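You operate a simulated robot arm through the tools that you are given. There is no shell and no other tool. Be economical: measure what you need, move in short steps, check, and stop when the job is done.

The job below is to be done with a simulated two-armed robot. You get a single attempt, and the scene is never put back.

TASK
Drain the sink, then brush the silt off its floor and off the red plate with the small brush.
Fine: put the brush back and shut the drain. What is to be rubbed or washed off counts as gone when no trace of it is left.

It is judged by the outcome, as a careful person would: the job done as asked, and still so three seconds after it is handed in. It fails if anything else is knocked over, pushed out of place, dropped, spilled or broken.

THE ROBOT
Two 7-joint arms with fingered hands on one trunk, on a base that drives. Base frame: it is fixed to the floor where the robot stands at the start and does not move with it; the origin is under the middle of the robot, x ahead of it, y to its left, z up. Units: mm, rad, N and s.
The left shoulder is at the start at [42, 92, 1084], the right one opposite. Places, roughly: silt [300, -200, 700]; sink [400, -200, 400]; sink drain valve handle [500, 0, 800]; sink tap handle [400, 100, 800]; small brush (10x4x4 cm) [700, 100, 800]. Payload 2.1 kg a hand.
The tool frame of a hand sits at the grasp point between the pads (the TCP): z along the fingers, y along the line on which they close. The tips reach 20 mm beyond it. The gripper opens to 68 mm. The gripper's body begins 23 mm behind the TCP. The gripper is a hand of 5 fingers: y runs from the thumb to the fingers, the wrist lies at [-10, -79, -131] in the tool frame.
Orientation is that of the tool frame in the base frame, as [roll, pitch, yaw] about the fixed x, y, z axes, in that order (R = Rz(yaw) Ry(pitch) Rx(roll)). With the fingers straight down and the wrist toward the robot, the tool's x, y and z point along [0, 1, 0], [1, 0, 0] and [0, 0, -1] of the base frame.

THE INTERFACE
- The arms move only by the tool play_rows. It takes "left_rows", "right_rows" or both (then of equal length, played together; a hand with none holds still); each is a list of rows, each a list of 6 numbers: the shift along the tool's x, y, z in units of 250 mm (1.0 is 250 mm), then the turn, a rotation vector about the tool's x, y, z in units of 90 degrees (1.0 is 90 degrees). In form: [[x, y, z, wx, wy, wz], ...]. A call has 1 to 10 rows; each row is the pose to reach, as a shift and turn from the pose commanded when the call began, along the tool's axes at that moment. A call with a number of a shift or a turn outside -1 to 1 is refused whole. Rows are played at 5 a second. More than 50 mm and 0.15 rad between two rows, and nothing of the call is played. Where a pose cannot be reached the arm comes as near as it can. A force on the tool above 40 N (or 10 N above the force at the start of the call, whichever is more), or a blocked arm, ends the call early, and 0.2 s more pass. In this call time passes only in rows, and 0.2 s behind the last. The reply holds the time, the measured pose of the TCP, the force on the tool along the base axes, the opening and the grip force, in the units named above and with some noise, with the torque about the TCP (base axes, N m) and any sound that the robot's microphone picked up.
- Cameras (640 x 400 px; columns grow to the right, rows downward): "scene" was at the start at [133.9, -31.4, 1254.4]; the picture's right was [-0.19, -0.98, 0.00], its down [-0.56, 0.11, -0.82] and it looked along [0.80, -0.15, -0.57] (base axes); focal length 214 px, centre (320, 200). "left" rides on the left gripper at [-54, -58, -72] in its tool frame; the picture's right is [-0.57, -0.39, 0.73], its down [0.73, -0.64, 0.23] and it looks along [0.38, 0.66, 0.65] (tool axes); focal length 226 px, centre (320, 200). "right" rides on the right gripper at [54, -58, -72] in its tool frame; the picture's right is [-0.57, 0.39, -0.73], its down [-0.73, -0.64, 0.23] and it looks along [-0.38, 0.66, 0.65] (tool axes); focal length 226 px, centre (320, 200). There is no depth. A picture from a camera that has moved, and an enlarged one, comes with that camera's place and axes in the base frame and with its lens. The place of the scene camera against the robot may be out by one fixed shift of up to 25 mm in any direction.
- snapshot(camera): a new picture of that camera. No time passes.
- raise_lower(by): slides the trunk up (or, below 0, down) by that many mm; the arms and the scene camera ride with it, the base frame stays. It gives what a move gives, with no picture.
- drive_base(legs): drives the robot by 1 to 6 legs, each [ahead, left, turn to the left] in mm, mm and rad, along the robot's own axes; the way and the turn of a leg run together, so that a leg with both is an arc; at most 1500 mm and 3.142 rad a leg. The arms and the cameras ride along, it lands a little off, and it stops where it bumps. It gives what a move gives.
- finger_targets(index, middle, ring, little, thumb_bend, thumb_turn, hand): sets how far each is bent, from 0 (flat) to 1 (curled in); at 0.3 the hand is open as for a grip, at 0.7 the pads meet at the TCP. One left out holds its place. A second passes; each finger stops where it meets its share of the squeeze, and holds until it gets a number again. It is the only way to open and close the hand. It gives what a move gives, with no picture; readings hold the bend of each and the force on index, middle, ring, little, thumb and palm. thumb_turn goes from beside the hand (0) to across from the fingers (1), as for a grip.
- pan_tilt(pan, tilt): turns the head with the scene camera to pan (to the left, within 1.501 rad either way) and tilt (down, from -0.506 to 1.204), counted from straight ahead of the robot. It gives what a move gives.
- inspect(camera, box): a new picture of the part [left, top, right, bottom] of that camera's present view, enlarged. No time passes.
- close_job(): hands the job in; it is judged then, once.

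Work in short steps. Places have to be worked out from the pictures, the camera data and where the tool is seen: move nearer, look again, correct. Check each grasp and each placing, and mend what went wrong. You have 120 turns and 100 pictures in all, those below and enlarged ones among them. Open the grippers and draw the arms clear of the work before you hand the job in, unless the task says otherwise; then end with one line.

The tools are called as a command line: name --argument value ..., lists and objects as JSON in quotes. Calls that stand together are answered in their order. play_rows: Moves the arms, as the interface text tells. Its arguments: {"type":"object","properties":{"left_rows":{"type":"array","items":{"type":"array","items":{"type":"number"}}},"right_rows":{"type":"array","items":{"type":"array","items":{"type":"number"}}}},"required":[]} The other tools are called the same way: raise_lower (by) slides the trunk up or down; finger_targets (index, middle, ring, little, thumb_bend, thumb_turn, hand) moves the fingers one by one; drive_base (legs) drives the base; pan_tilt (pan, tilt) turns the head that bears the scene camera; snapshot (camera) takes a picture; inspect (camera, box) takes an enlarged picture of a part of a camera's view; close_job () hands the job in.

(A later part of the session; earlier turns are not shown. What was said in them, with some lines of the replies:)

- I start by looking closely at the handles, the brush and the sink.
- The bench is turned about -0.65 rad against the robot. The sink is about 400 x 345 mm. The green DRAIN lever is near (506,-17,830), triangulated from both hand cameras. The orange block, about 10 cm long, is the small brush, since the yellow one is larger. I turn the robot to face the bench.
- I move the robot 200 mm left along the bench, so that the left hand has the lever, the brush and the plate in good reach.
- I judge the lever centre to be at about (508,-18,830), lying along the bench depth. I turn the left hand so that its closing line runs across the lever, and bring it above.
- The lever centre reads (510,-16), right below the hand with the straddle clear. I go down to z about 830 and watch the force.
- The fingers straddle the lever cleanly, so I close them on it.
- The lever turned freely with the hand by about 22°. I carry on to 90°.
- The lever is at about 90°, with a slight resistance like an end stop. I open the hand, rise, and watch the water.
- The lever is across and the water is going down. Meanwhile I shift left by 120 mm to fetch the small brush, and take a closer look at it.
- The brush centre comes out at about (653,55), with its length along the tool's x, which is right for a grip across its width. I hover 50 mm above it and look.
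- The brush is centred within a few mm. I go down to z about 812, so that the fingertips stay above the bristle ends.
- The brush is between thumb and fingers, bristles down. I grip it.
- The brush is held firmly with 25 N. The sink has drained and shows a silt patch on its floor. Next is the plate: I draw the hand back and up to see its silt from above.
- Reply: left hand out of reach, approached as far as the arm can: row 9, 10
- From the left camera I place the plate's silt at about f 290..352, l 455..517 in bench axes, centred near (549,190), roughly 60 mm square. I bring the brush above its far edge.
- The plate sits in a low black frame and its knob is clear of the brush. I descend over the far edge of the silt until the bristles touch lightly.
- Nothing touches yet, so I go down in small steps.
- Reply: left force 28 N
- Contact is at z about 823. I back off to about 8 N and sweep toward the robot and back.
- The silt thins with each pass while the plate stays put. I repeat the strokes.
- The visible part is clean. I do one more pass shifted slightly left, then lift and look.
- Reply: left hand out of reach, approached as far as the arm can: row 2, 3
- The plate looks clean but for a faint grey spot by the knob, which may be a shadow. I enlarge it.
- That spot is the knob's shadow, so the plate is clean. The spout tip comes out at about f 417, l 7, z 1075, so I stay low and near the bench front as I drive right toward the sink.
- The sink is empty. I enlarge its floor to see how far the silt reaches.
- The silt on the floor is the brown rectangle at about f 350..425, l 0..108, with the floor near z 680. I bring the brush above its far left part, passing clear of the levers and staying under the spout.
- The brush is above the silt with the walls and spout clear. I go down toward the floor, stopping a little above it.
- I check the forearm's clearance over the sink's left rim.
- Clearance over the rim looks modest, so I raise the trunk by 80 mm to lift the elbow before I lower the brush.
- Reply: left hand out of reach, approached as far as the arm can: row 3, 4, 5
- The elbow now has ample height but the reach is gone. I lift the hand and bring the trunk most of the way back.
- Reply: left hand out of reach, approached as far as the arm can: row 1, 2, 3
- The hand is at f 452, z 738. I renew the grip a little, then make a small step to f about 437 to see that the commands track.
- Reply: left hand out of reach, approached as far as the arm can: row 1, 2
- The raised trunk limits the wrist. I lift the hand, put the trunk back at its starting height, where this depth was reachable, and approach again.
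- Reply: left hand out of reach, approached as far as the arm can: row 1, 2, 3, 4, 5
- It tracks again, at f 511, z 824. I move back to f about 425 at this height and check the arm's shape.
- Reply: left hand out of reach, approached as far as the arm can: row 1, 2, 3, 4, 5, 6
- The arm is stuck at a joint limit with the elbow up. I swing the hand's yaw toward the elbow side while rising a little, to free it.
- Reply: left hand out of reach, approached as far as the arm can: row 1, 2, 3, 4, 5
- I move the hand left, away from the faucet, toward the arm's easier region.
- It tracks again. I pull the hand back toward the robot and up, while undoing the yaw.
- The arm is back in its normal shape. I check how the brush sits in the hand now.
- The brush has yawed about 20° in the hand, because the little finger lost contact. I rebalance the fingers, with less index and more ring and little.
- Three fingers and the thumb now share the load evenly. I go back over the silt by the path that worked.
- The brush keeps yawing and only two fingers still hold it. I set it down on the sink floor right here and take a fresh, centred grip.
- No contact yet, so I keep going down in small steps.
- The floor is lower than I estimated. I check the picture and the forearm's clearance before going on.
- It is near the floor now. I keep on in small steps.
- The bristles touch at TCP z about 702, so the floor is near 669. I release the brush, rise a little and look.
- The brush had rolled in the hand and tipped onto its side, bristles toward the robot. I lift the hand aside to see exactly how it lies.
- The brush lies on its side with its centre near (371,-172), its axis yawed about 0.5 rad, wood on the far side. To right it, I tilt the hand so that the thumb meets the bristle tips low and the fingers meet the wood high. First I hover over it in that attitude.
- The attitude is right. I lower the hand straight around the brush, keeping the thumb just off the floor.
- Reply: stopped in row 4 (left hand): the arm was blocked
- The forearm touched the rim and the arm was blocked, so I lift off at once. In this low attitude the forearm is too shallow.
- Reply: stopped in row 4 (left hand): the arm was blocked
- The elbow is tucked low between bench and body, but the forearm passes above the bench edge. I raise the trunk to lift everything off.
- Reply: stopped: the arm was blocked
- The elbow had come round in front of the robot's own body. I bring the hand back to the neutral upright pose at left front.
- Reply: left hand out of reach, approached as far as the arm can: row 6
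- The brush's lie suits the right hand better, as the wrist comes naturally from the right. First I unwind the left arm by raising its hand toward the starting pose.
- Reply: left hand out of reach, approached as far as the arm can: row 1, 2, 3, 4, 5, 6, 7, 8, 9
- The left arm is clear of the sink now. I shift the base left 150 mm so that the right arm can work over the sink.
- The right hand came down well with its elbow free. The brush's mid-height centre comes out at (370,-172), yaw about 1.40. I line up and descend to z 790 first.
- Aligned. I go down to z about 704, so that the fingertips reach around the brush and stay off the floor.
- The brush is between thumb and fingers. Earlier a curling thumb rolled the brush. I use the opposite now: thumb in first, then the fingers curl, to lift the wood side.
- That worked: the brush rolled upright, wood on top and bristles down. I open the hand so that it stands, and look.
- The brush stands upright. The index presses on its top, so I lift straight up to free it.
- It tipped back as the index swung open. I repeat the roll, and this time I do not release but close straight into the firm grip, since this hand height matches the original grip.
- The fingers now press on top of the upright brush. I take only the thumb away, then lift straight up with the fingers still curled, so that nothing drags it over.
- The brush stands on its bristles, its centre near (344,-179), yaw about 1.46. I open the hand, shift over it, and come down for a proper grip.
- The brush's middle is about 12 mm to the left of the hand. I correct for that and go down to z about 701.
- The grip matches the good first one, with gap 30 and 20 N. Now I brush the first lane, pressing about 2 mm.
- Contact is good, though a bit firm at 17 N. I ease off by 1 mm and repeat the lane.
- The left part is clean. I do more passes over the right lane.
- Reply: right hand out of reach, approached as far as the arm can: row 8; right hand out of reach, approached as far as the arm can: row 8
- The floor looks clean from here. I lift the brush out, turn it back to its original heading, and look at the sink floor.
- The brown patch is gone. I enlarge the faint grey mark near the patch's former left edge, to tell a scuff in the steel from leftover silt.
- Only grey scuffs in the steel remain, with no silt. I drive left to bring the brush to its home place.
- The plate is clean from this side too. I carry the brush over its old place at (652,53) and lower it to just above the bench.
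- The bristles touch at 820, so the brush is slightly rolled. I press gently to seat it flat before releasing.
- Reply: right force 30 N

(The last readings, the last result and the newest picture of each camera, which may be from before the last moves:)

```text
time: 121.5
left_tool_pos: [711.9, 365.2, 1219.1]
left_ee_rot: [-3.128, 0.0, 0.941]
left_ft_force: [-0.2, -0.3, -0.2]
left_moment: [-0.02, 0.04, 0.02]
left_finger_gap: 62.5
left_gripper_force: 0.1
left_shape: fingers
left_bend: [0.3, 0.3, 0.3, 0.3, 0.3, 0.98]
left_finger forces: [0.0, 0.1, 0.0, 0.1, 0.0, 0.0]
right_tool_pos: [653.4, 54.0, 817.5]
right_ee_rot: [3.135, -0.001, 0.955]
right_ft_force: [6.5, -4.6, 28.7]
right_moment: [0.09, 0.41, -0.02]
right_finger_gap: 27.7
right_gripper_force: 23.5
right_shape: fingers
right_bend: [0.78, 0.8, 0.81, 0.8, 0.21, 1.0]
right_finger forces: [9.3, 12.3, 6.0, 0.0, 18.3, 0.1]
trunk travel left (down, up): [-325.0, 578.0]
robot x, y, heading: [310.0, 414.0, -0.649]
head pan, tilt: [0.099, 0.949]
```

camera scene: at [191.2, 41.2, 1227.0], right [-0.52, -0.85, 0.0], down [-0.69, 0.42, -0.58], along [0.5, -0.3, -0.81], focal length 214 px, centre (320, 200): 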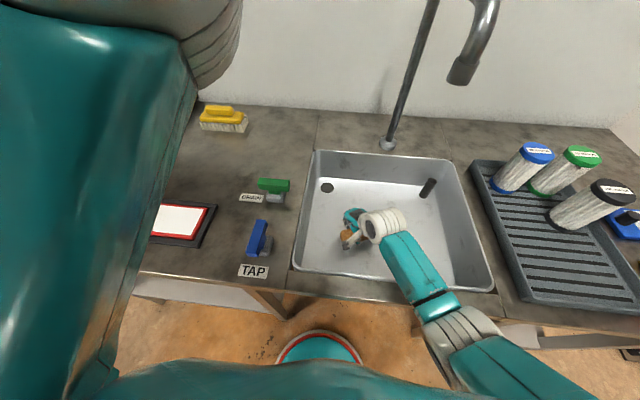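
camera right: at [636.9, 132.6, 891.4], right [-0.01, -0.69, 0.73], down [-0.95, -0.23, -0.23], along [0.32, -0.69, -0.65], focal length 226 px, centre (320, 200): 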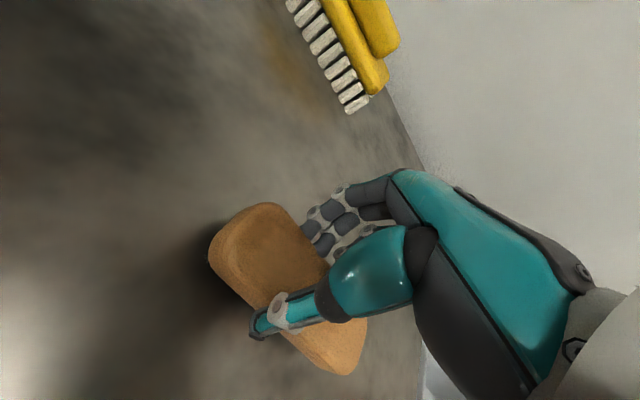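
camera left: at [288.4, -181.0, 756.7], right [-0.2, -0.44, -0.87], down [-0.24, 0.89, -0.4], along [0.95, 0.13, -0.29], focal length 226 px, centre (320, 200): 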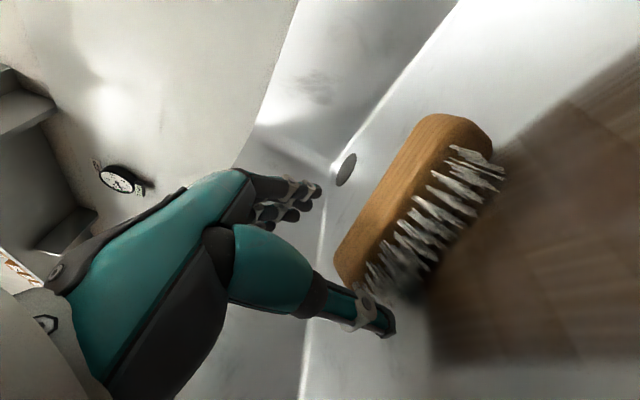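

It is seated. I ease the pressure and open the hand.

play_rows --right_rows '[[0, 0, -0.008, 0, 0, 0]]'

finger_targets --hand "right" --thumb_bend 0.2 --index 0.3 --middle 0.3 --ring 0.3 --little 0.3

snapshot --camera "right"

```text
time: 121.9
left_tool_pos: [713.5, 364.2, 1217.8]
left_ee_rot: [-3.128, -0.003, 0.94]
left_ft_force: [-1.0, 0.1, 0.1]
left_moment: [-0.03, 0.02, -0.02]
left_finger_gap: 62.4
left_gripper_force: 0.0
left_shape: fingers
left_bend: [0.3, 0.3, 0.3, 0.3, 0.3, 0.98]
left_finger forces: [0.1, 0.0, 0.0, 0.1, 0.0, 0.0]
right_tool_pos: [651.7, 52.7, 816.8]
right_ee_rot: [3.141, 0.0, 0.958]
right_ft_force: [6.2, -4.7, 22.7]
right_moment: [0.07, 0.3, 0.03]
right_finger_gap: 27.4
right_gripper_force: 20.4
right_shape: fingers
right_bend: [0.78, 0.8, 0.81, 0.8, 0.24, 1.0]
right_finger forces: [9.0, 12.3, 4.4, 0.0, 15.6, 0.0]
trunk travel left (down, up): [-325.0, 578.0]
robot x, y, heading: [311.4, 406.3, -0.649]
head pan, tilt: [0.099, 0.949]
```

```text
time: 122.9
left_tool_pos: [713.2, 362.6, 1218.6]
left_ee_rot: [-3.124, -0.001, 0.942]
left_ft_force: [0.3, -1.0, 0.1]
left_moment: [-0.01, 0.0, 0.0]
left_finger_gap: 62.3
left_gripper_force: 0.1
left_shape: fingers
left_bend: [0.3, 0.3, 0.3, 0.3, 0.3, 0.98]
left_finger forces: [0.1, 0.1, 0.0, 0.0, 0.0, 0.1]
right_tool_pos: [653.6, 54.1, 816.0]
right_ee_rot: [-3.139, 0.0, 0.954]
right_ft_force: [-0.1, -1.0, 0.7]
right_moment: [-0.02, 0.0, -0.01]
right_finger_gap: 67.0
right_gripper_force: 0.1
right_shape: fingers
right_bend: [0.3, 0.3, 0.3, 0.3, 0.2, 1.0]
right_finger forces: [0.0, 0.0, 0.1, 0.0, 0.0, 0.1]
trunk travel left (down, up): [-325.0, 578.0]
robot x, y, heading: [313.8, 408.4, -0.65]
head pan, tilt: [0.099, 0.949]
```

```text
7 pictures are left
camera right: at [636.7, 132.6, 887.7], right [-0.01, -0.69, 0.73], down [-0.95, -0.23, -0.23], along [0.32, -0.69, -0.65], focal length 226 px, centre (320, 200)
```

right: 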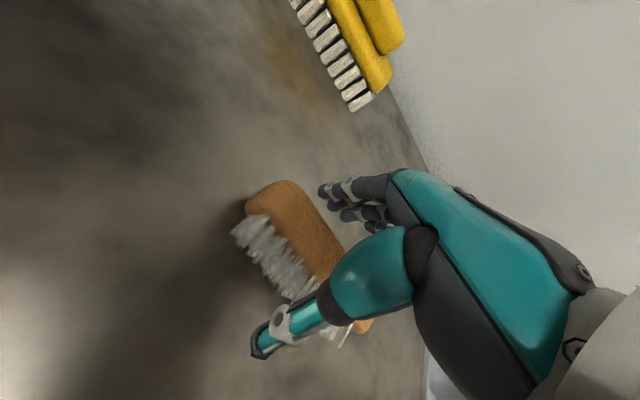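

It tipped onto its side again as the fingers opened. I repeat the roll that worked in the sink: thumb in, fingers curl, thumb away, lift with the fingers curled.

play_rows --right_rows '[[0, 0, 0.008, 0, 0, 0]]'

finger_targets --hand "right" --thumb_bend 0.6 --index 0.5 --middle 0.5 --ring 0.5 --little 0.5

finger_targets --hand "right" --thumb_bend 0.45 --index 0.85 --middle 0.85 --ring 0.85 --little 0.85

snapshot --camera "right"

```text
time: 123.3
left_tool_pos: [712.7, 363.3, 1219.1]
left_ee_rot: [-3.127, -0.002, 0.941]
left_ft_force: [0.4, 0.0, -0.3]
left_moment: [0.0, 0.01, 0.01]
left_finger_gap: 62.5
left_gripper_force: 0.0
left_shape: fingers
left_bend: [0.3, 0.3, 0.3, 0.3, 0.3, 0.98]
left_finger forces: [0.0, 0.1, 0.0, 0.0, 0.1, 0.0]
right_tool_pos: [652.4, 53.5, 814.8]
right_ee_rot: [3.141, 0.001, 0.956]
right_ft_force: [0.0, 0.0, 0.4]
right_moment: [0.02, -0.01, 0.02]
right_finger_gap: 67.5
right_gripper_force: 0.1
right_shape: fingers
right_bend: [0.3, 0.3, 0.3, 0.3, 0.2, 1.0]
right_finger forces: [0.1, 0.1, 0.1, 0.0, 0.1, 0.1]
trunk travel left (down, up): [-325.0, 578.0]
robot x, y, heading: [312.9, 411.2, -0.645]
head pan, tilt: [0.099, 0.949]
```

```text
time: 124.3
left_tool_pos: [713.2, 363.7, 1219.3]
left_ee_rot: [-3.126, -0.002, 0.94]
left_ft_force: [0.4, -0.2, -0.9]
left_moment: [-0.01, 0.0, -0.02]
left_finger_gap: 62.4
left_gripper_force: 0.1
left_shape: fingers
left_bend: [0.3, 0.3, 0.3, 0.3, 0.3, 0.98]
left_finger forces: [0.0, 0.0, 0.0, 0.0, 0.0, 0.0]
right_tool_pos: [651.9, 52.7, 814.6]
right_ee_rot: [3.141, 0.0, 0.954]
right_ft_force: [-0.5, 0.0, -0.1]
right_moment: [-0.01, 0.0, -0.02]
right_finger_gap: 28.4
right_gripper_force: 2.6
right_shape: fingers
right_bend: [0.47, 0.49, 0.5, 0.5, 0.53, 1.0]
right_finger forces: [1.7, 0.5, 0.0, 0.1, 2.2, 0.0]
trunk travel left (down, up): [-325.0, 578.0]
robot x, y, heading: [312.1, 410.8, -0.65]
head pan, tilt: [0.099, 0.949]
```

```text
time: 125.3
left_tool_pos: [713.0, 364.4, 1218.7]
left_ee_rot: [-3.127, -0.002, 0.94]
left_ft_force: [0.6, -0.2, 0.2]
left_moment: [-0.01, 0.04, -0.01]
left_finger_gap: 62.5
left_gripper_force: 0.0
left_shape: fingers
left_bend: [0.3, 0.3, 0.3, 0.3, 0.3, 0.98]
left_finger forces: [0.0, 0.0, 0.0, 0.0, 0.1, 0.0]
right_tool_pos: [651.7, 53.3, 814.9]
right_ee_rot: [3.14, 0.0, 0.955]
right_ft_force: [0.9, 0.2, 0.0]
right_moment: [0.0, -0.02, 0.01]
right_finger_gap: 32.7
right_gripper_force: 18.7
right_shape: fingers
right_bend: [0.83, 0.84, 0.84, 0.85, 0.1, 0.98]
right_finger forces: [8.7, 5.7, 4.8, 0.0, 17.3, 0.0]
trunk travel left (down, up): [-325.0, 578.0]
robot x, y, heading: [309.5, 412.9, -0.649]
head pan, tilt: [0.099, 0.949]
```

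```text
6 pictures are left
camera right: at [636.6, 132.4, 885.9], right [-0.01, -0.69, 0.73], down [-0.95, -0.23, -0.23], along [0.32, -0.69, -0.65], focal length 226 px, centre (320, 200)
```

right: 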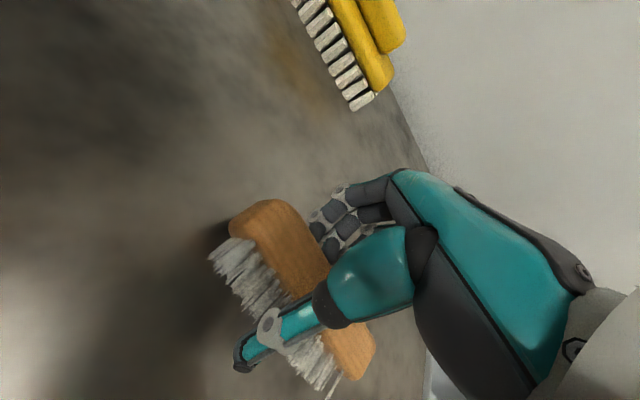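

The fingers met the wood too low and only pushed the thumb back. I loosen, raise the hand 6 mm and try again.

finger_targets --hand "right" --thumb_bend 0.2 --index 0.3 --middle 0.3 --ring 0.3 --little 0.3

play_rows --right_rows '[[0, 0, -0.012, 0, 0, 0], [0, 0, -0.024, 0, 0, 0]]'

finger_targets --hand "right" --thumb_bend 0.6 --index 0.5 --middle 0.5 --ring 0.5 --little 0.5

finger_targets --hand "right" --thumb_bend 0.45 --index 0.85 --middle 0.85 --ring 0.85 --little 0.85

```text
time: 126.3
left_tool_pos: [712.3, 363.4, 1217.8]
left_ee_rot: [-3.126, -0.002, 0.94]
left_ft_force: [-1.0, -0.7, -0.6]
left_moment: [0.01, -0.01, -0.02]
left_finger_gap: 62.3
left_gripper_force: 0.0
left_shape: fingers
left_bend: [0.3, 0.3, 0.3, 0.3, 0.3, 0.98]
left_finger forces: [0.0, 0.1, 0.0, 0.1, 0.0, 0.1]
right_tool_pos: [652.3, 54.7, 814.9]
right_ee_rot: [3.141, -0.001, 0.955]
right_ft_force: [-0.8, 0.1, 1.2]
right_moment: [-0.01, 0.02, 0.02]
right_finger_gap: 68.1
right_gripper_force: 0.4
right_shape: fingers
right_bend: [0.3, 0.3, 0.3, 0.3, 0.19, 1.0]
right_finger forces: [0.1, 0.0, 0.0, 0.0, 0.4, 0.1]
trunk travel left (down, up): [-325.0, 578.0]
robot x, y, heading: [307.0, 409.5, -0.645]
head pan, tilt: [0.099, 0.949]
```

```text
time: 126.9
left_tool_pos: [714.6, 363.9, 1219.1]
left_ee_rot: [-3.127, -0.001, 0.942]
left_ft_force: [-0.3, 0.1, 0.3]
left_moment: [0.0, 0.0, 0.03]
left_finger_gap: 62.5
left_gripper_force: 0.0
left_shape: fingers
left_bend: [0.3, 0.3, 0.3, 0.3, 0.3, 0.98]
left_finger forces: [0.0, 0.0, 0.0, 0.0, 0.0, 0.0]
right_tool_pos: [651.3, 52.6, 820.8]
right_ee_rot: [-3.141, 0.001, 0.956]
right_ft_force: [-0.1, 0.0, -0.5]
right_moment: [0.04, -0.02, -0.01]
right_finger_gap: 67.5
right_gripper_force: 0.0
right_shape: fingers
right_bend: [0.3, 0.3, 0.3, 0.3, 0.2, 1.0]
right_finger forces: [0.0, 0.1, 0.0, 0.0, 0.0, 0.1]
trunk travel left (down, up): [-325.0, 578.0]
robot x, y, heading: [312.6, 408.1, -0.644]
head pan, tilt: [0.099, 0.949]
```

```text
time: 127.9
left_tool_pos: [712.9, 364.0, 1219.1]
left_ee_rot: [-3.125, -0.003, 0.943]
left_ft_force: [0.3, -0.3, -0.5]
left_moment: [0.01, -0.03, -0.02]
left_finger_gap: 62.2
left_gripper_force: 0.0
left_shape: fingers
left_bend: [0.3, 0.3, 0.3, 0.3, 0.3, 0.98]
left_finger forces: [0.1, 0.0, 0.1, 0.0, 0.1, 0.1]
right_tool_pos: [652.1, 53.1, 820.7]
right_ee_rot: [3.141, -0.001, 0.956]
right_ft_force: [0.8, 0.1, -0.6]
right_moment: [0.02, 0.01, -0.02]
right_finger_gap: 28.9
right_gripper_force: 2.1
right_shape: fingers
right_bend: [0.47, 0.49, 0.5, 0.5, 0.53, 1.0]
right_finger forces: [1.6, 0.4, 0.0, 0.1, 2.3, 0.0]
trunk travel left (down, up): [-325.0, 578.0]
robot x, y, heading: [313.9, 407.3, -0.645]
head pan, tilt: [0.099, 0.949]
```

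```text
time: 128.9
left_tool_pos: [712.8, 363.5, 1219.3]
left_ee_rot: [-3.128, -0.002, 0.941]
left_ft_force: [0.5, 0.2, 0.2]
left_moment: [0.03, 0.04, 0.0]
left_finger_gap: 62.5
left_gripper_force: 0.2
left_shape: fingers
left_bend: [0.3, 0.3, 0.3, 0.3, 0.3, 0.98]
left_finger forces: [0.0, 0.0, 0.0, 0.0, 0.0, 0.1]
right_tool_pos: [651.9, 53.5, 820.1]
right_ee_rot: [-3.141, -0.001, 0.954]
right_ft_force: [-0.9, -0.5, 2.8]
right_moment: [0.0, 0.02, 0.0]
right_finger_gap: 13.6
right_gripper_force: 2.2
right_shape: fingers
right_bend: [0.85, 0.85, 0.85, 0.85, 0.42, 1.0]
right_finger forces: [0.0, 3.1, 0.0, 0.0, 1.8, 0.1]
trunk travel left (down, up): [-325.0, 578.0]
robot x, y, heading: [310.7, 410.8, -0.648]
head pan, tilt: [0.099, 0.949]
```

The readings match the roll that succeeded in the sink (gap 13.6, thumb 0.42). I take the thumb away and lift with the fingers curled.

finger_targets --hand "right" --thumb_bend 0.2

play_rows --right_rows '[[0, 0, -0.03, 0, 0, 0], [0, 0, -0.06, 0, 0, 0], [0, 0, -0.1, 0, 0, 0], [0, 0, -0.16, 0, 0, 0], [0, 0, -0.26, 0, 0, 0], [0, 0, -0.4, 0, 0, 0]]'

snapshot --camera "right"

```text
time: 129.9
left_tool_pos: [713.3, 364.1, 1218.9]
left_ee_rot: [-3.126, -0.002, 0.941]
left_ft_force: [-0.2, -0.3, -0.5]
left_moment: [-0.02, 0.03, -0.01]
left_finger_gap: 62.5
left_gripper_force: 0.1
left_shape: fingers
left_bend: [0.3, 0.3, 0.3, 0.3, 0.3, 0.98]
left_finger forces: [0.1, 0.0, 0.0, 0.1, 0.1, 0.0]
right_tool_pos: [651.7, 55.0, 820.0]
right_ee_rot: [3.14, 0.0, 0.955]
right_ft_force: [-0.3, 0.2, 0.5]
right_moment: [0.0, 0.03, 0.01]
right_finger_gap: 22.4
right_gripper_force: 0.2
right_shape: fingers
right_bend: [0.85, 0.85, 0.85, 0.85, 0.2, 1.0]
right_finger forces: [0.0, 0.0, 0.0, 0.0, 0.0, 0.1]
trunk travel left (down, up): [-325.0, 578.0]
robot x, y, heading: [309.3, 410.5, -0.647]
head pan, tilt: [0.099, 0.949]
```

```text
time: 131.3
left_tool_pos: [714.2, 364.0, 1219.1]
left_ee_rot: [-3.127, -0.003, 0.942]
left_ft_force: [0.5, -0.4, 1.1]
left_moment: [-0.01, -0.01, 0.01]
left_finger_gap: 62.5
left_gripper_force: 0.1
left_shape: fingers
left_bend: [0.3, 0.3, 0.3, 0.3, 0.3, 0.98]
left_finger forces: [0.1, 0.0, 0.0, 0.0, 0.0, 0.0]
right_tool_pos: [651.5, 52.9, 921.5]
right_ee_rot: [-3.14, 0.001, 0.955]
right_ft_force: [0.3, -0.1, 0.6]
right_moment: [-0.01, 0.01, -0.01]
right_finger_gap: 22.6
right_gripper_force: 0.1
right_shape: fingers
right_bend: [0.85, 0.85, 0.85, 0.85, 0.2, 1.0]
right_finger forces: [0.0, 0.1, 0.1, 0.0, 0.0, 0.1]
trunk travel left (down, up): [-325.0, 578.0]
robot x, y, heading: [311.5, 411.2, -0.641]
head pan, tilt: [0.099, 0.949]
```

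```text
5 pictures are left
camera right: at [636.1, 131.9, 993.0], right [-0.01, -0.69, 0.73], down [-0.95, -0.23, -0.23], along [0.32, -0.69, -0.65], focal length 226 px, centre (320, 200)
```

right: 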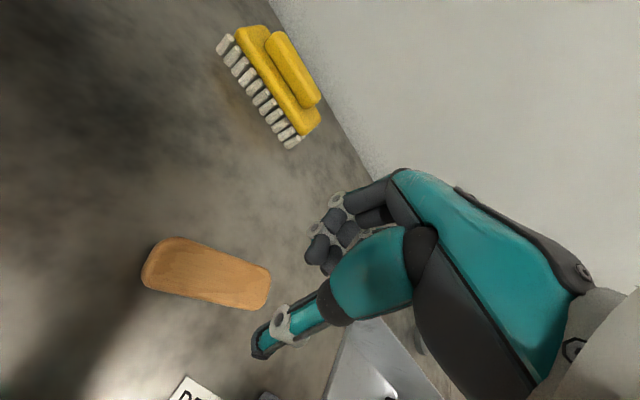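

The brush stands upright again, within about 2 cm of its old place. Next I shut the drain: I open the right hand and carry it above the green lever, which now lies along the bench.

play_rows --right_rows '[[-0.06, -0.03, 0, 0, 0, 0], [-0.12, -0.07, 0, 0, 0, 0], [-0.2, -0.11, 0, 0, 0, 0], [-0.28, -0.15, 0, 0, 0, 0], [-0.36, -0.2, 0, 0, 0, 0], [-0.45, -0.25, 0, 0, 0, 0.01], [-0.552, -0.303, 0, 0, 0, 0.02]]'

finger_targets --hand "right" --thumb_bend 0.3 --index 0.3 --middle 0.3 --ring 0.3 --little 0.3

snapshot --camera "right"

```text
time: 132.9
left_tool_pos: [712.4, 364.6, 1219.2]
left_ee_rot: [-3.126, -0.003, 0.942]
left_ft_force: [-0.4, 0.1, 0.8]
left_moment: [0.02, -0.01, 0.02]
left_finger_gap: 62.6
left_gripper_force: 0.1
left_shape: fingers
left_bend: [0.3, 0.3, 0.3, 0.3, 0.3, 0.98]
left_finger forces: [0.0, 0.0, 0.0, 0.1, 0.0, 0.1]
right_tool_pos: [510.8, -16.0, 921.2]
right_ee_rot: [3.141, 0.001, 0.926]
right_ft_force: [0.4, -0.4, -0.1]
right_moment: [-0.05, -0.04, -0.03]
right_finger_gap: 22.6
right_gripper_force: 0.0
right_shape: fingers
right_bend: [0.85, 0.85, 0.85, 0.85, 0.2, 1.0]
right_finger forces: [0.0, 0.0, 0.0, 0.1, 0.1, 0.0]
trunk travel left (down, up): [-325.0, 578.0]
robot x, y, heading: [313.5, 410.4, -0.651]
head pan, tilt: [0.099, 0.949]
```

```text
time: 133.9
left_tool_pos: [713.5, 363.4, 1219.3]
left_ee_rot: [-3.126, -0.002, 0.942]
left_ft_force: [0.8, 0.7, 0.0]
left_moment: [-0.05, 0.01, 0.02]
left_finger_gap: 62.4
left_gripper_force: 0.0
left_shape: fingers
left_bend: [0.3, 0.3, 0.3, 0.3, 0.3, 0.98]
left_finger forces: [0.0, 0.0, 0.0, 0.0, 0.0, 0.1]
right_tool_pos: [511.4, -15.4, 920.7]
right_ee_rot: [3.141, 0.0, 0.924]
right_ft_force: [-0.1, 0.3, -0.3]
right_moment: [-0.03, 0.0, 0.02]
right_finger_gap: 62.1
right_gripper_force: 0.0
right_shape: fingers
right_bend: [0.3, 0.3, 0.3, 0.3, 0.3, 1.0]
right_finger forces: [0.0, 0.1, 0.0, 0.0, 0.0, 0.1]
trunk travel left (down, up): [-325.0, 578.0]
robot x, y, heading: [312.2, 410.1, -0.647]
head pan, tilt: [0.099, 0.949]
```

```text
4 pictures are left
camera right: at [498.3, 64.1, 992.3], right [-0.03, -0.69, 0.73], down [-0.95, -0.2, -0.23], along [0.3, -0.7, -0.65], focal length 226 px, centre (320, 200)
```

right: 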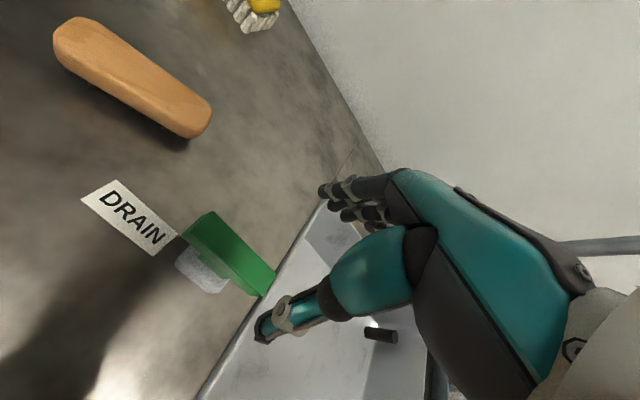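

The lever is right under the hand, at about (511,-12). I go down around it and close gently.

play_rows --right_rows '[[0, 0, 0.1, 0, 0, 0], [0, 0, 0.2, 0, 0, 0], [0, 0, 0.29, 0, 0, 0], [0, 0, 0.356, 0, 0, 0]]'

finger_targets --hand "right" --thumb_bend 0.65 --index 0.65 --middle 0.65 --ring 0.65 --little 0.65

play_rows --right_rows '[[0, 0, 0, 0, 0, 0.07], [0, 0, 0, 0, 0, 0.14], [0, 0, 0, 0, 0, 0.21], [0, 0, 0, 0, 0, 0.28], [0, 0, 0, 0, 0, 0.35], [0, 0, 0, 0, 0, 0.42], [0, 0, 0, 0, 0, 0.5]]'

```text
time: 134.9
left_tool_pos: [712.7, 363.8, 1218.9]
left_ee_rot: [-3.126, -0.003, 0.94]
left_ft_force: [0.3, 0.1, 0.2]
left_moment: [0.02, -0.01, 0.01]
left_finger_gap: 62.4
left_gripper_force: 0.1
left_shape: fingers
left_bend: [0.3, 0.3, 0.3, 0.3, 0.3, 0.98]
left_finger forces: [0.1, 0.0, 0.0, 0.0, 0.1, 0.0]
right_tool_pos: [511.9, -16.9, 831.5]
right_ee_rot: [-3.141, 0.0, 0.922]
right_ft_force: [0.5, -0.5, -0.6]
right_moment: [-0.01, -0.05, -0.02]
right_finger_gap: 62.2
right_gripper_force: 0.2
right_shape: fingers
right_bend: [0.3, 0.3, 0.3, 0.3, 0.3, 1.0]
right_finger forces: [0.0, 0.1, 0.0, 0.0, 0.0, 0.0]
trunk travel left (down, up): [-325.0, 578.0]
robot x, y, heading: [312.0, 410.8, -0.652]
head pan, tilt: [0.099, 0.949]
```

```text
time: 135.9
left_tool_pos: [713.8, 363.2, 1218.4]
left_ee_rot: [-3.126, -0.003, 0.94]
left_ft_force: [0.2, -0.2, -0.4]
left_moment: [0.04, 0.01, -0.02]
left_finger_gap: 62.3
left_gripper_force: 0.1
left_shape: fingers
left_bend: [0.3, 0.3, 0.3, 0.3, 0.3, 0.98]
left_finger forces: [0.1, 0.0, 0.0, 0.0, 0.0, 0.1]
right_tool_pos: [511.1, -15.1, 831.3]
right_ee_rot: [3.139, -0.001, 0.924]
right_ft_force: [4.5, -6.6, 0.0]
right_moment: [-0.08, -0.04, 0.1]
right_finger_gap: 13.5
right_gripper_force: 6.2
right_shape: fingers
right_bend: [0.58, 0.6, 0.6, 0.62, 0.61, 1.0]
right_finger forces: [3.4, 2.7, 2.1, 1.6, 1.7, 0.0]
trunk travel left (down, up): [-325.0, 578.0]
robot x, y, heading: [310.9, 408.4, -0.648]
head pan, tilt: [0.099, 0.949]
```

```text
time: 137.5
left_tool_pos: [713.1, 363.4, 1217.6]
left_ee_rot: [-3.127, -0.002, 0.942]
left_ft_force: [0.1, 0.6, -0.1]
left_moment: [0.01, -0.02, -0.02]
left_finger_gap: 62.5
left_gripper_force: 0.0
left_shape: fingers
left_bend: [0.3, 0.3, 0.3, 0.3, 0.3, 0.98]
left_finger forces: [0.0, 0.1, 0.0, 0.1, 0.1, 0.0]
right_tool_pos: [510.5, -16.7, 831.6]
right_ee_rot: [-3.14, 0.0, 0.136]
right_ft_force: [3.5, -7.9, 0.2]
right_moment: [-0.1, -0.03, 0.09]
right_finger_gap: 14.0
right_gripper_force: 5.5
right_shape: fingers
right_bend: [0.56, 0.6, 0.6, 0.63, 0.62, 1.0]
right_finger forces: [4.1, 2.3, 1.9, 1.1, 1.1, 0.0]
trunk travel left (down, up): [-325.0, 578.0]
robot x, y, heading: [312.0, 408.4, -0.647]
head pan, tilt: [0.099, 0.949]
```

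It turned 45° without trouble. I carry on to 90°.

play_rows --right_rows '[[0, 0, 0, 0, 0, 0.07], [0, 0, 0, 0, 0, 0.14], [0, 0, 0, 0, 0, 0.21], [0, 0, 0, 0, 0, 0.28], [0, 0, 0, 0, 0, 0.35], [0, 0, 0, 0, 0, 0.42], [0, 0, 0, 0, 0, 0.48], [0, 0, 0, 0, 0, 0.52]]'

```text
time: 139.3
left_tool_pos: [713.1, 362.3, 1218.6]
left_ee_rot: [-3.125, -0.003, 0.941]
left_ft_force: [-0.2, -0.1, 0.1]
left_moment: [0.01, -0.01, 0.02]
left_finger_gap: 62.6
left_gripper_force: 0.0
left_shape: fingers
left_bend: [0.3, 0.3, 0.3, 0.3, 0.3, 0.98]
left_finger forces: [0.0, 0.0, 0.0, 0.0, 0.0, 0.1]
right_tool_pos: [510.3, -17.3, 831.0]
right_ee_rot: [3.14, 0.0, -0.679]
right_ft_force: [0.5, -12.4, -1.1]
right_moment: [-0.16, -0.02, 0.28]
right_finger_gap: 13.0
right_gripper_force: 7.7
right_shape: fingers
right_bend: [0.58, 0.61, 0.58, 0.61, 0.61, 1.0]
right_finger forces: [2.8, 2.7, 3.5, 3.9, 1.7, 0.1]
trunk travel left (down, up): [-325.0, 578.0]
robot x, y, heading: [308.5, 411.4, -0.644]
head pan, tilt: [0.099, 0.949]
```

The lever is fully back at its end stop. I open the hand and lift clear.

finger_targets --hand "right" --thumb_bend 0.3 --index 0.3 --middle 0.3 --ring 0.3 --little 0.3

play_rows --right_rows '[[0, 0, -0.1, 0, 0, 0], [0, 0, -0.2, 0, 0, 0], [0, 0, -0.3, 0, 0, 0], [0, 0, -0.4, 0, 0, -0.06], [0, 0, -0.5, 0, 0, -0.14], [-0.06, 0, -0.6, 0, 0, -0.22], [-0.14, 0, -0.7, 0, 0, -0.3], [-0.22, 0, -0.8, 0, 0, -0.38], [-0.3, 0, -0.9, 0, 0, -0.46], [-0.36, 0, -1.0, 0, 0, -0.54]]'

pan_tilt --pan -0.5 --tilt 0.8

snapshot --camera "scene"

```text
time: 140.3
left_tool_pos: [712.0, 364.7, 1217.7]
left_ee_rot: [-3.127, -0.001, 0.942]
left_ft_force: [-0.2, 0.2, -0.5]
left_moment: [0.01, -0.03, 0.01]
left_finger_gap: 62.2
left_gripper_force: 0.0
left_shape: fingers
left_bend: [0.3, 0.3, 0.3, 0.3, 0.3, 0.98]
left_finger forces: [0.0, 0.0, 0.0, 0.0, 0.0, 0.1]
right_tool_pos: [511.1, -14.6, 832.0]
right_ee_rot: [3.142, -0.001, -0.679]
right_ft_force: [-0.2, -0.2, -0.4]
right_moment: [0.01, -0.02, 0.02]
right_finger_gap: 62.0
right_gripper_force: 0.1
right_shape: fingers
right_bend: [0.3, 0.3, 0.3, 0.3, 0.3, 1.0]
right_finger forces: [0.1, 0.0, 0.0, 0.0, 0.0, 0.0]
trunk travel left (down, up): [-325.0, 578.0]
robot x, y, heading: [308.0, 408.6, -0.65]
head pan, tilt: [0.099, 0.949]
```

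```text
time: 142.5
left_tool_pos: [713.2, 364.6, 1217.4]
left_ee_rot: [-3.126, -0.002, 0.941]
left_ft_force: [0.6, -0.2, 0.8]
left_moment: [-0.01, 0.01, 0.0]
left_finger_gap: 62.4
left_gripper_force: 0.0
left_shape: fingers
left_bend: [0.3, 0.3, 0.3, 0.3, 0.3, 0.98]
left_finger forces: [0.0, 0.1, 0.1, 0.0, 0.0, 0.1]
right_tool_pos: [440.0, 23.7, 1080.8]
right_ee_rot: [-3.14, 0.001, 0.17]
right_ft_force: [0.6, -1.5, -0.1]
right_moment: [0.02, 0.04, -0.01]
right_finger_gap: 61.7
right_gripper_force: 0.1
right_shape: fingers
right_bend: [0.3, 0.3, 0.3, 0.3, 0.3, 1.0]
right_finger forces: [0.1, 0.0, 0.1, 0.0, 0.1, 0.0]
right hand out of reach, approached as far as the arm can: row 10
trunk travel left (down, up): [-325.0, 578.0]
robot x, y, heading: [311.4, 410.4, -0.647]
head pan, tilt: [0.099, 0.949]
```

```text
time: 143.5
left_tool_pos: [712.5, 363.9, 1219.6]
left_ee_rot: [-3.125, 0.0, 0.939]
left_ft_force: [0.2, 0.6, -0.6]
left_moment: [0.02, 0.04, 0.01]
left_finger_gap: 62.4
left_gripper_force: 0.0
left_shape: fingers
left_bend: [0.3, 0.3, 0.3, 0.3, 0.3, 0.98]
left_finger forces: [0.0, 0.0, 0.1, 0.0, 0.0, 0.0]
right_tool_pos: [439.3, 24.7, 1080.4]
right_ee_rot: [-3.142, 0.002, 0.169]
right_ft_force: [0.4, 0.8, -0.3]
right_moment: [0.05, -0.02, -0.02]
right_finger_gap: 62.1
right_gripper_force: 0.0
right_shape: fingers
right_bend: [0.3, 0.3, 0.3, 0.3, 0.3, 1.0]
right_finger forces: [0.1, 0.0, 0.0, 0.1, 0.0, 0.1]
trunk travel left (down, up): [-325.0, 578.0]
robot x, y, heading: [315.8, 410.3, -0.654]
head pan, tilt: [-0.499, 0.799]
```

```text
3 pictures are left
camera scene: at [384.2, 298.5, 1238.6], right [-0.91, -0.41, 0.0], down [-0.3, 0.65, -0.7], along [0.29, -0.63, -0.72], focal length 214 px, centre (320, 200)
```

scene: 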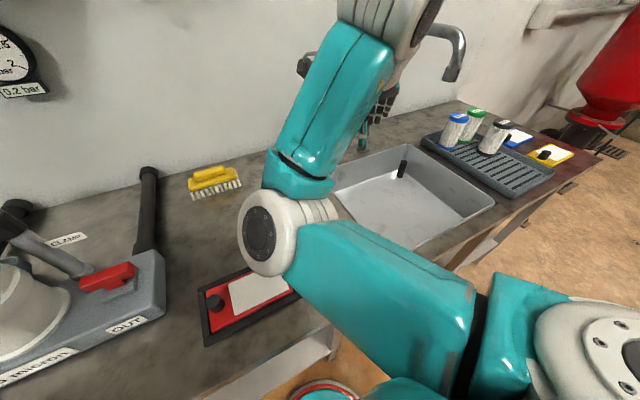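

The sink is empty and clean. I back the robot away from the bench to clear the arms, then check the lever and the brush.

drive_base --legs '[[-200, 0, 0]]'

pan_tilt --pan -0.05 --tilt 0.6

snapshot --camera "scene"

```text
time: 145.1
left_tool_pos: [554.2, 482.8, 1218.7]
left_ee_rot: [-3.128, -0.001, 0.94]
left_ft_force: [-0.8, 0.4, 0.8]
left_moment: [0.0, 0.01, 0.03]
left_finger_gap: 62.5
left_gripper_force: 0.1
left_shape: fingers
left_bend: [0.3, 0.3, 0.3, 0.3, 0.3, 0.98]
left_finger forces: [0.0, 0.1, 0.0, 0.0, 0.0, 0.0]
right_tool_pos: [280.3, 144.9, 1079.7]
right_ee_rot: [3.141, 0.001, 0.172]
right_ft_force: [0.1, 0.6, 0.6]
right_moment: [0.01, 0.04, 0.01]
right_finger_gap: 61.8
right_gripper_force: 0.0
right_shape: fingers
right_bend: [0.3, 0.3, 0.3, 0.3, 0.3, 1.0]
right_finger forces: [0.1, 0.0, 0.1, 0.0, 0.0, 0.0]
trunk travel left (down, up): [-325.0, 578.0]
robot x, y, heading: [153.0, 529.4, -0.646]
head pan, tilt: [-0.499, 0.799]
```

```text
time: 146.0
left_tool_pos: [554.4, 484.4, 1219.0]
left_ee_rot: [-3.125, -0.001, 0.942]
left_ft_force: [0.2, -0.6, 0.1]
left_moment: [0.01, 0.0, 0.0]
left_finger_gap: 62.4
left_gripper_force: 0.0
left_shape: fingers
left_bend: [0.3, 0.3, 0.3, 0.3, 0.3, 0.98]
left_finger forces: [0.0, 0.0, 0.0, 0.1, 0.0, 0.0]
right_tool_pos: [280.3, 144.5, 1079.1]
right_ee_rot: [-3.141, 0.0, 0.17]
right_ft_force: [0.2, 0.5, 0.2]
right_moment: [0.01, -0.02, -0.01]
right_finger_gap: 61.8
right_gripper_force: 0.2
right_shape: fingers
right_bend: [0.3, 0.3, 0.3, 0.3, 0.3, 1.0]
right_finger forces: [0.0, 0.1, 0.0, 0.1, 0.0, 0.0]
trunk travel left (down, up): [-325.0, 578.0]
robot x, y, heading: [155.7, 530.3, -0.651]
head pan, tilt: [-0.051, 0.6]
```

```text
2 pictures are left
camera scene: at [260.3, 434.7, 1255.4], right [-0.64, -0.77, 0.0], down [-0.43, 0.36, -0.82], along [0.63, -0.53, -0.57], focal length 214 px, centre (320, 200)
```

scene: 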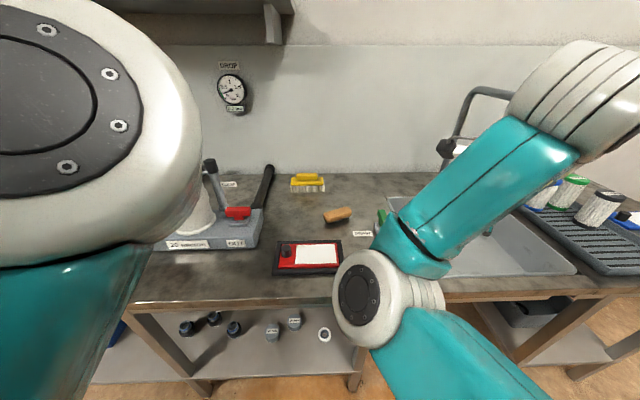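

The brush is on the bench at its place, and the green lever shows end-on, so it is shut. One enlarged look to confirm.

inspect --camera "scene" --box '[270, 165, 420, 285]'

```text
3.33 times, centred on (345, 225) of scene
camera zoom: at [260.3, 434.7, 1255.4], right [-0.64, -0.77, 0.0], down [-0.43, 0.36, -0.82], along [0.63, -0.53, -0.57], focal length 715 px, centre (237, 117)
```

zoom: 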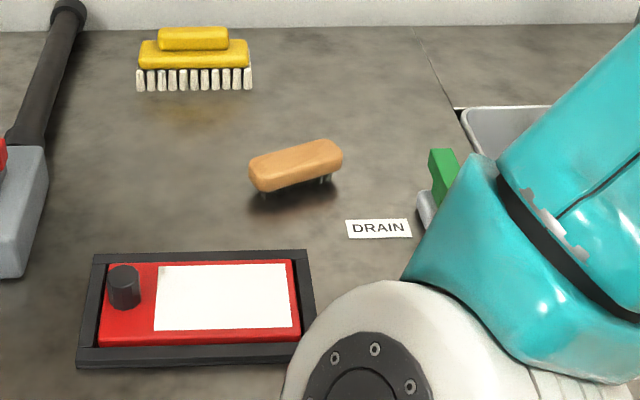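

The plate is clean and in place, the small brush stands upright on its bristles at its place, and the lever points along the bench depth again (shut). Both hands are open and clear, so I hand the job in.

close_job

```text
The job is handed in.
```

The sink is drained, the silt is brushed off its floor and the red plate, the drain is shut again, and the small brush is back upright, about 2 cm and 25° off its original position.
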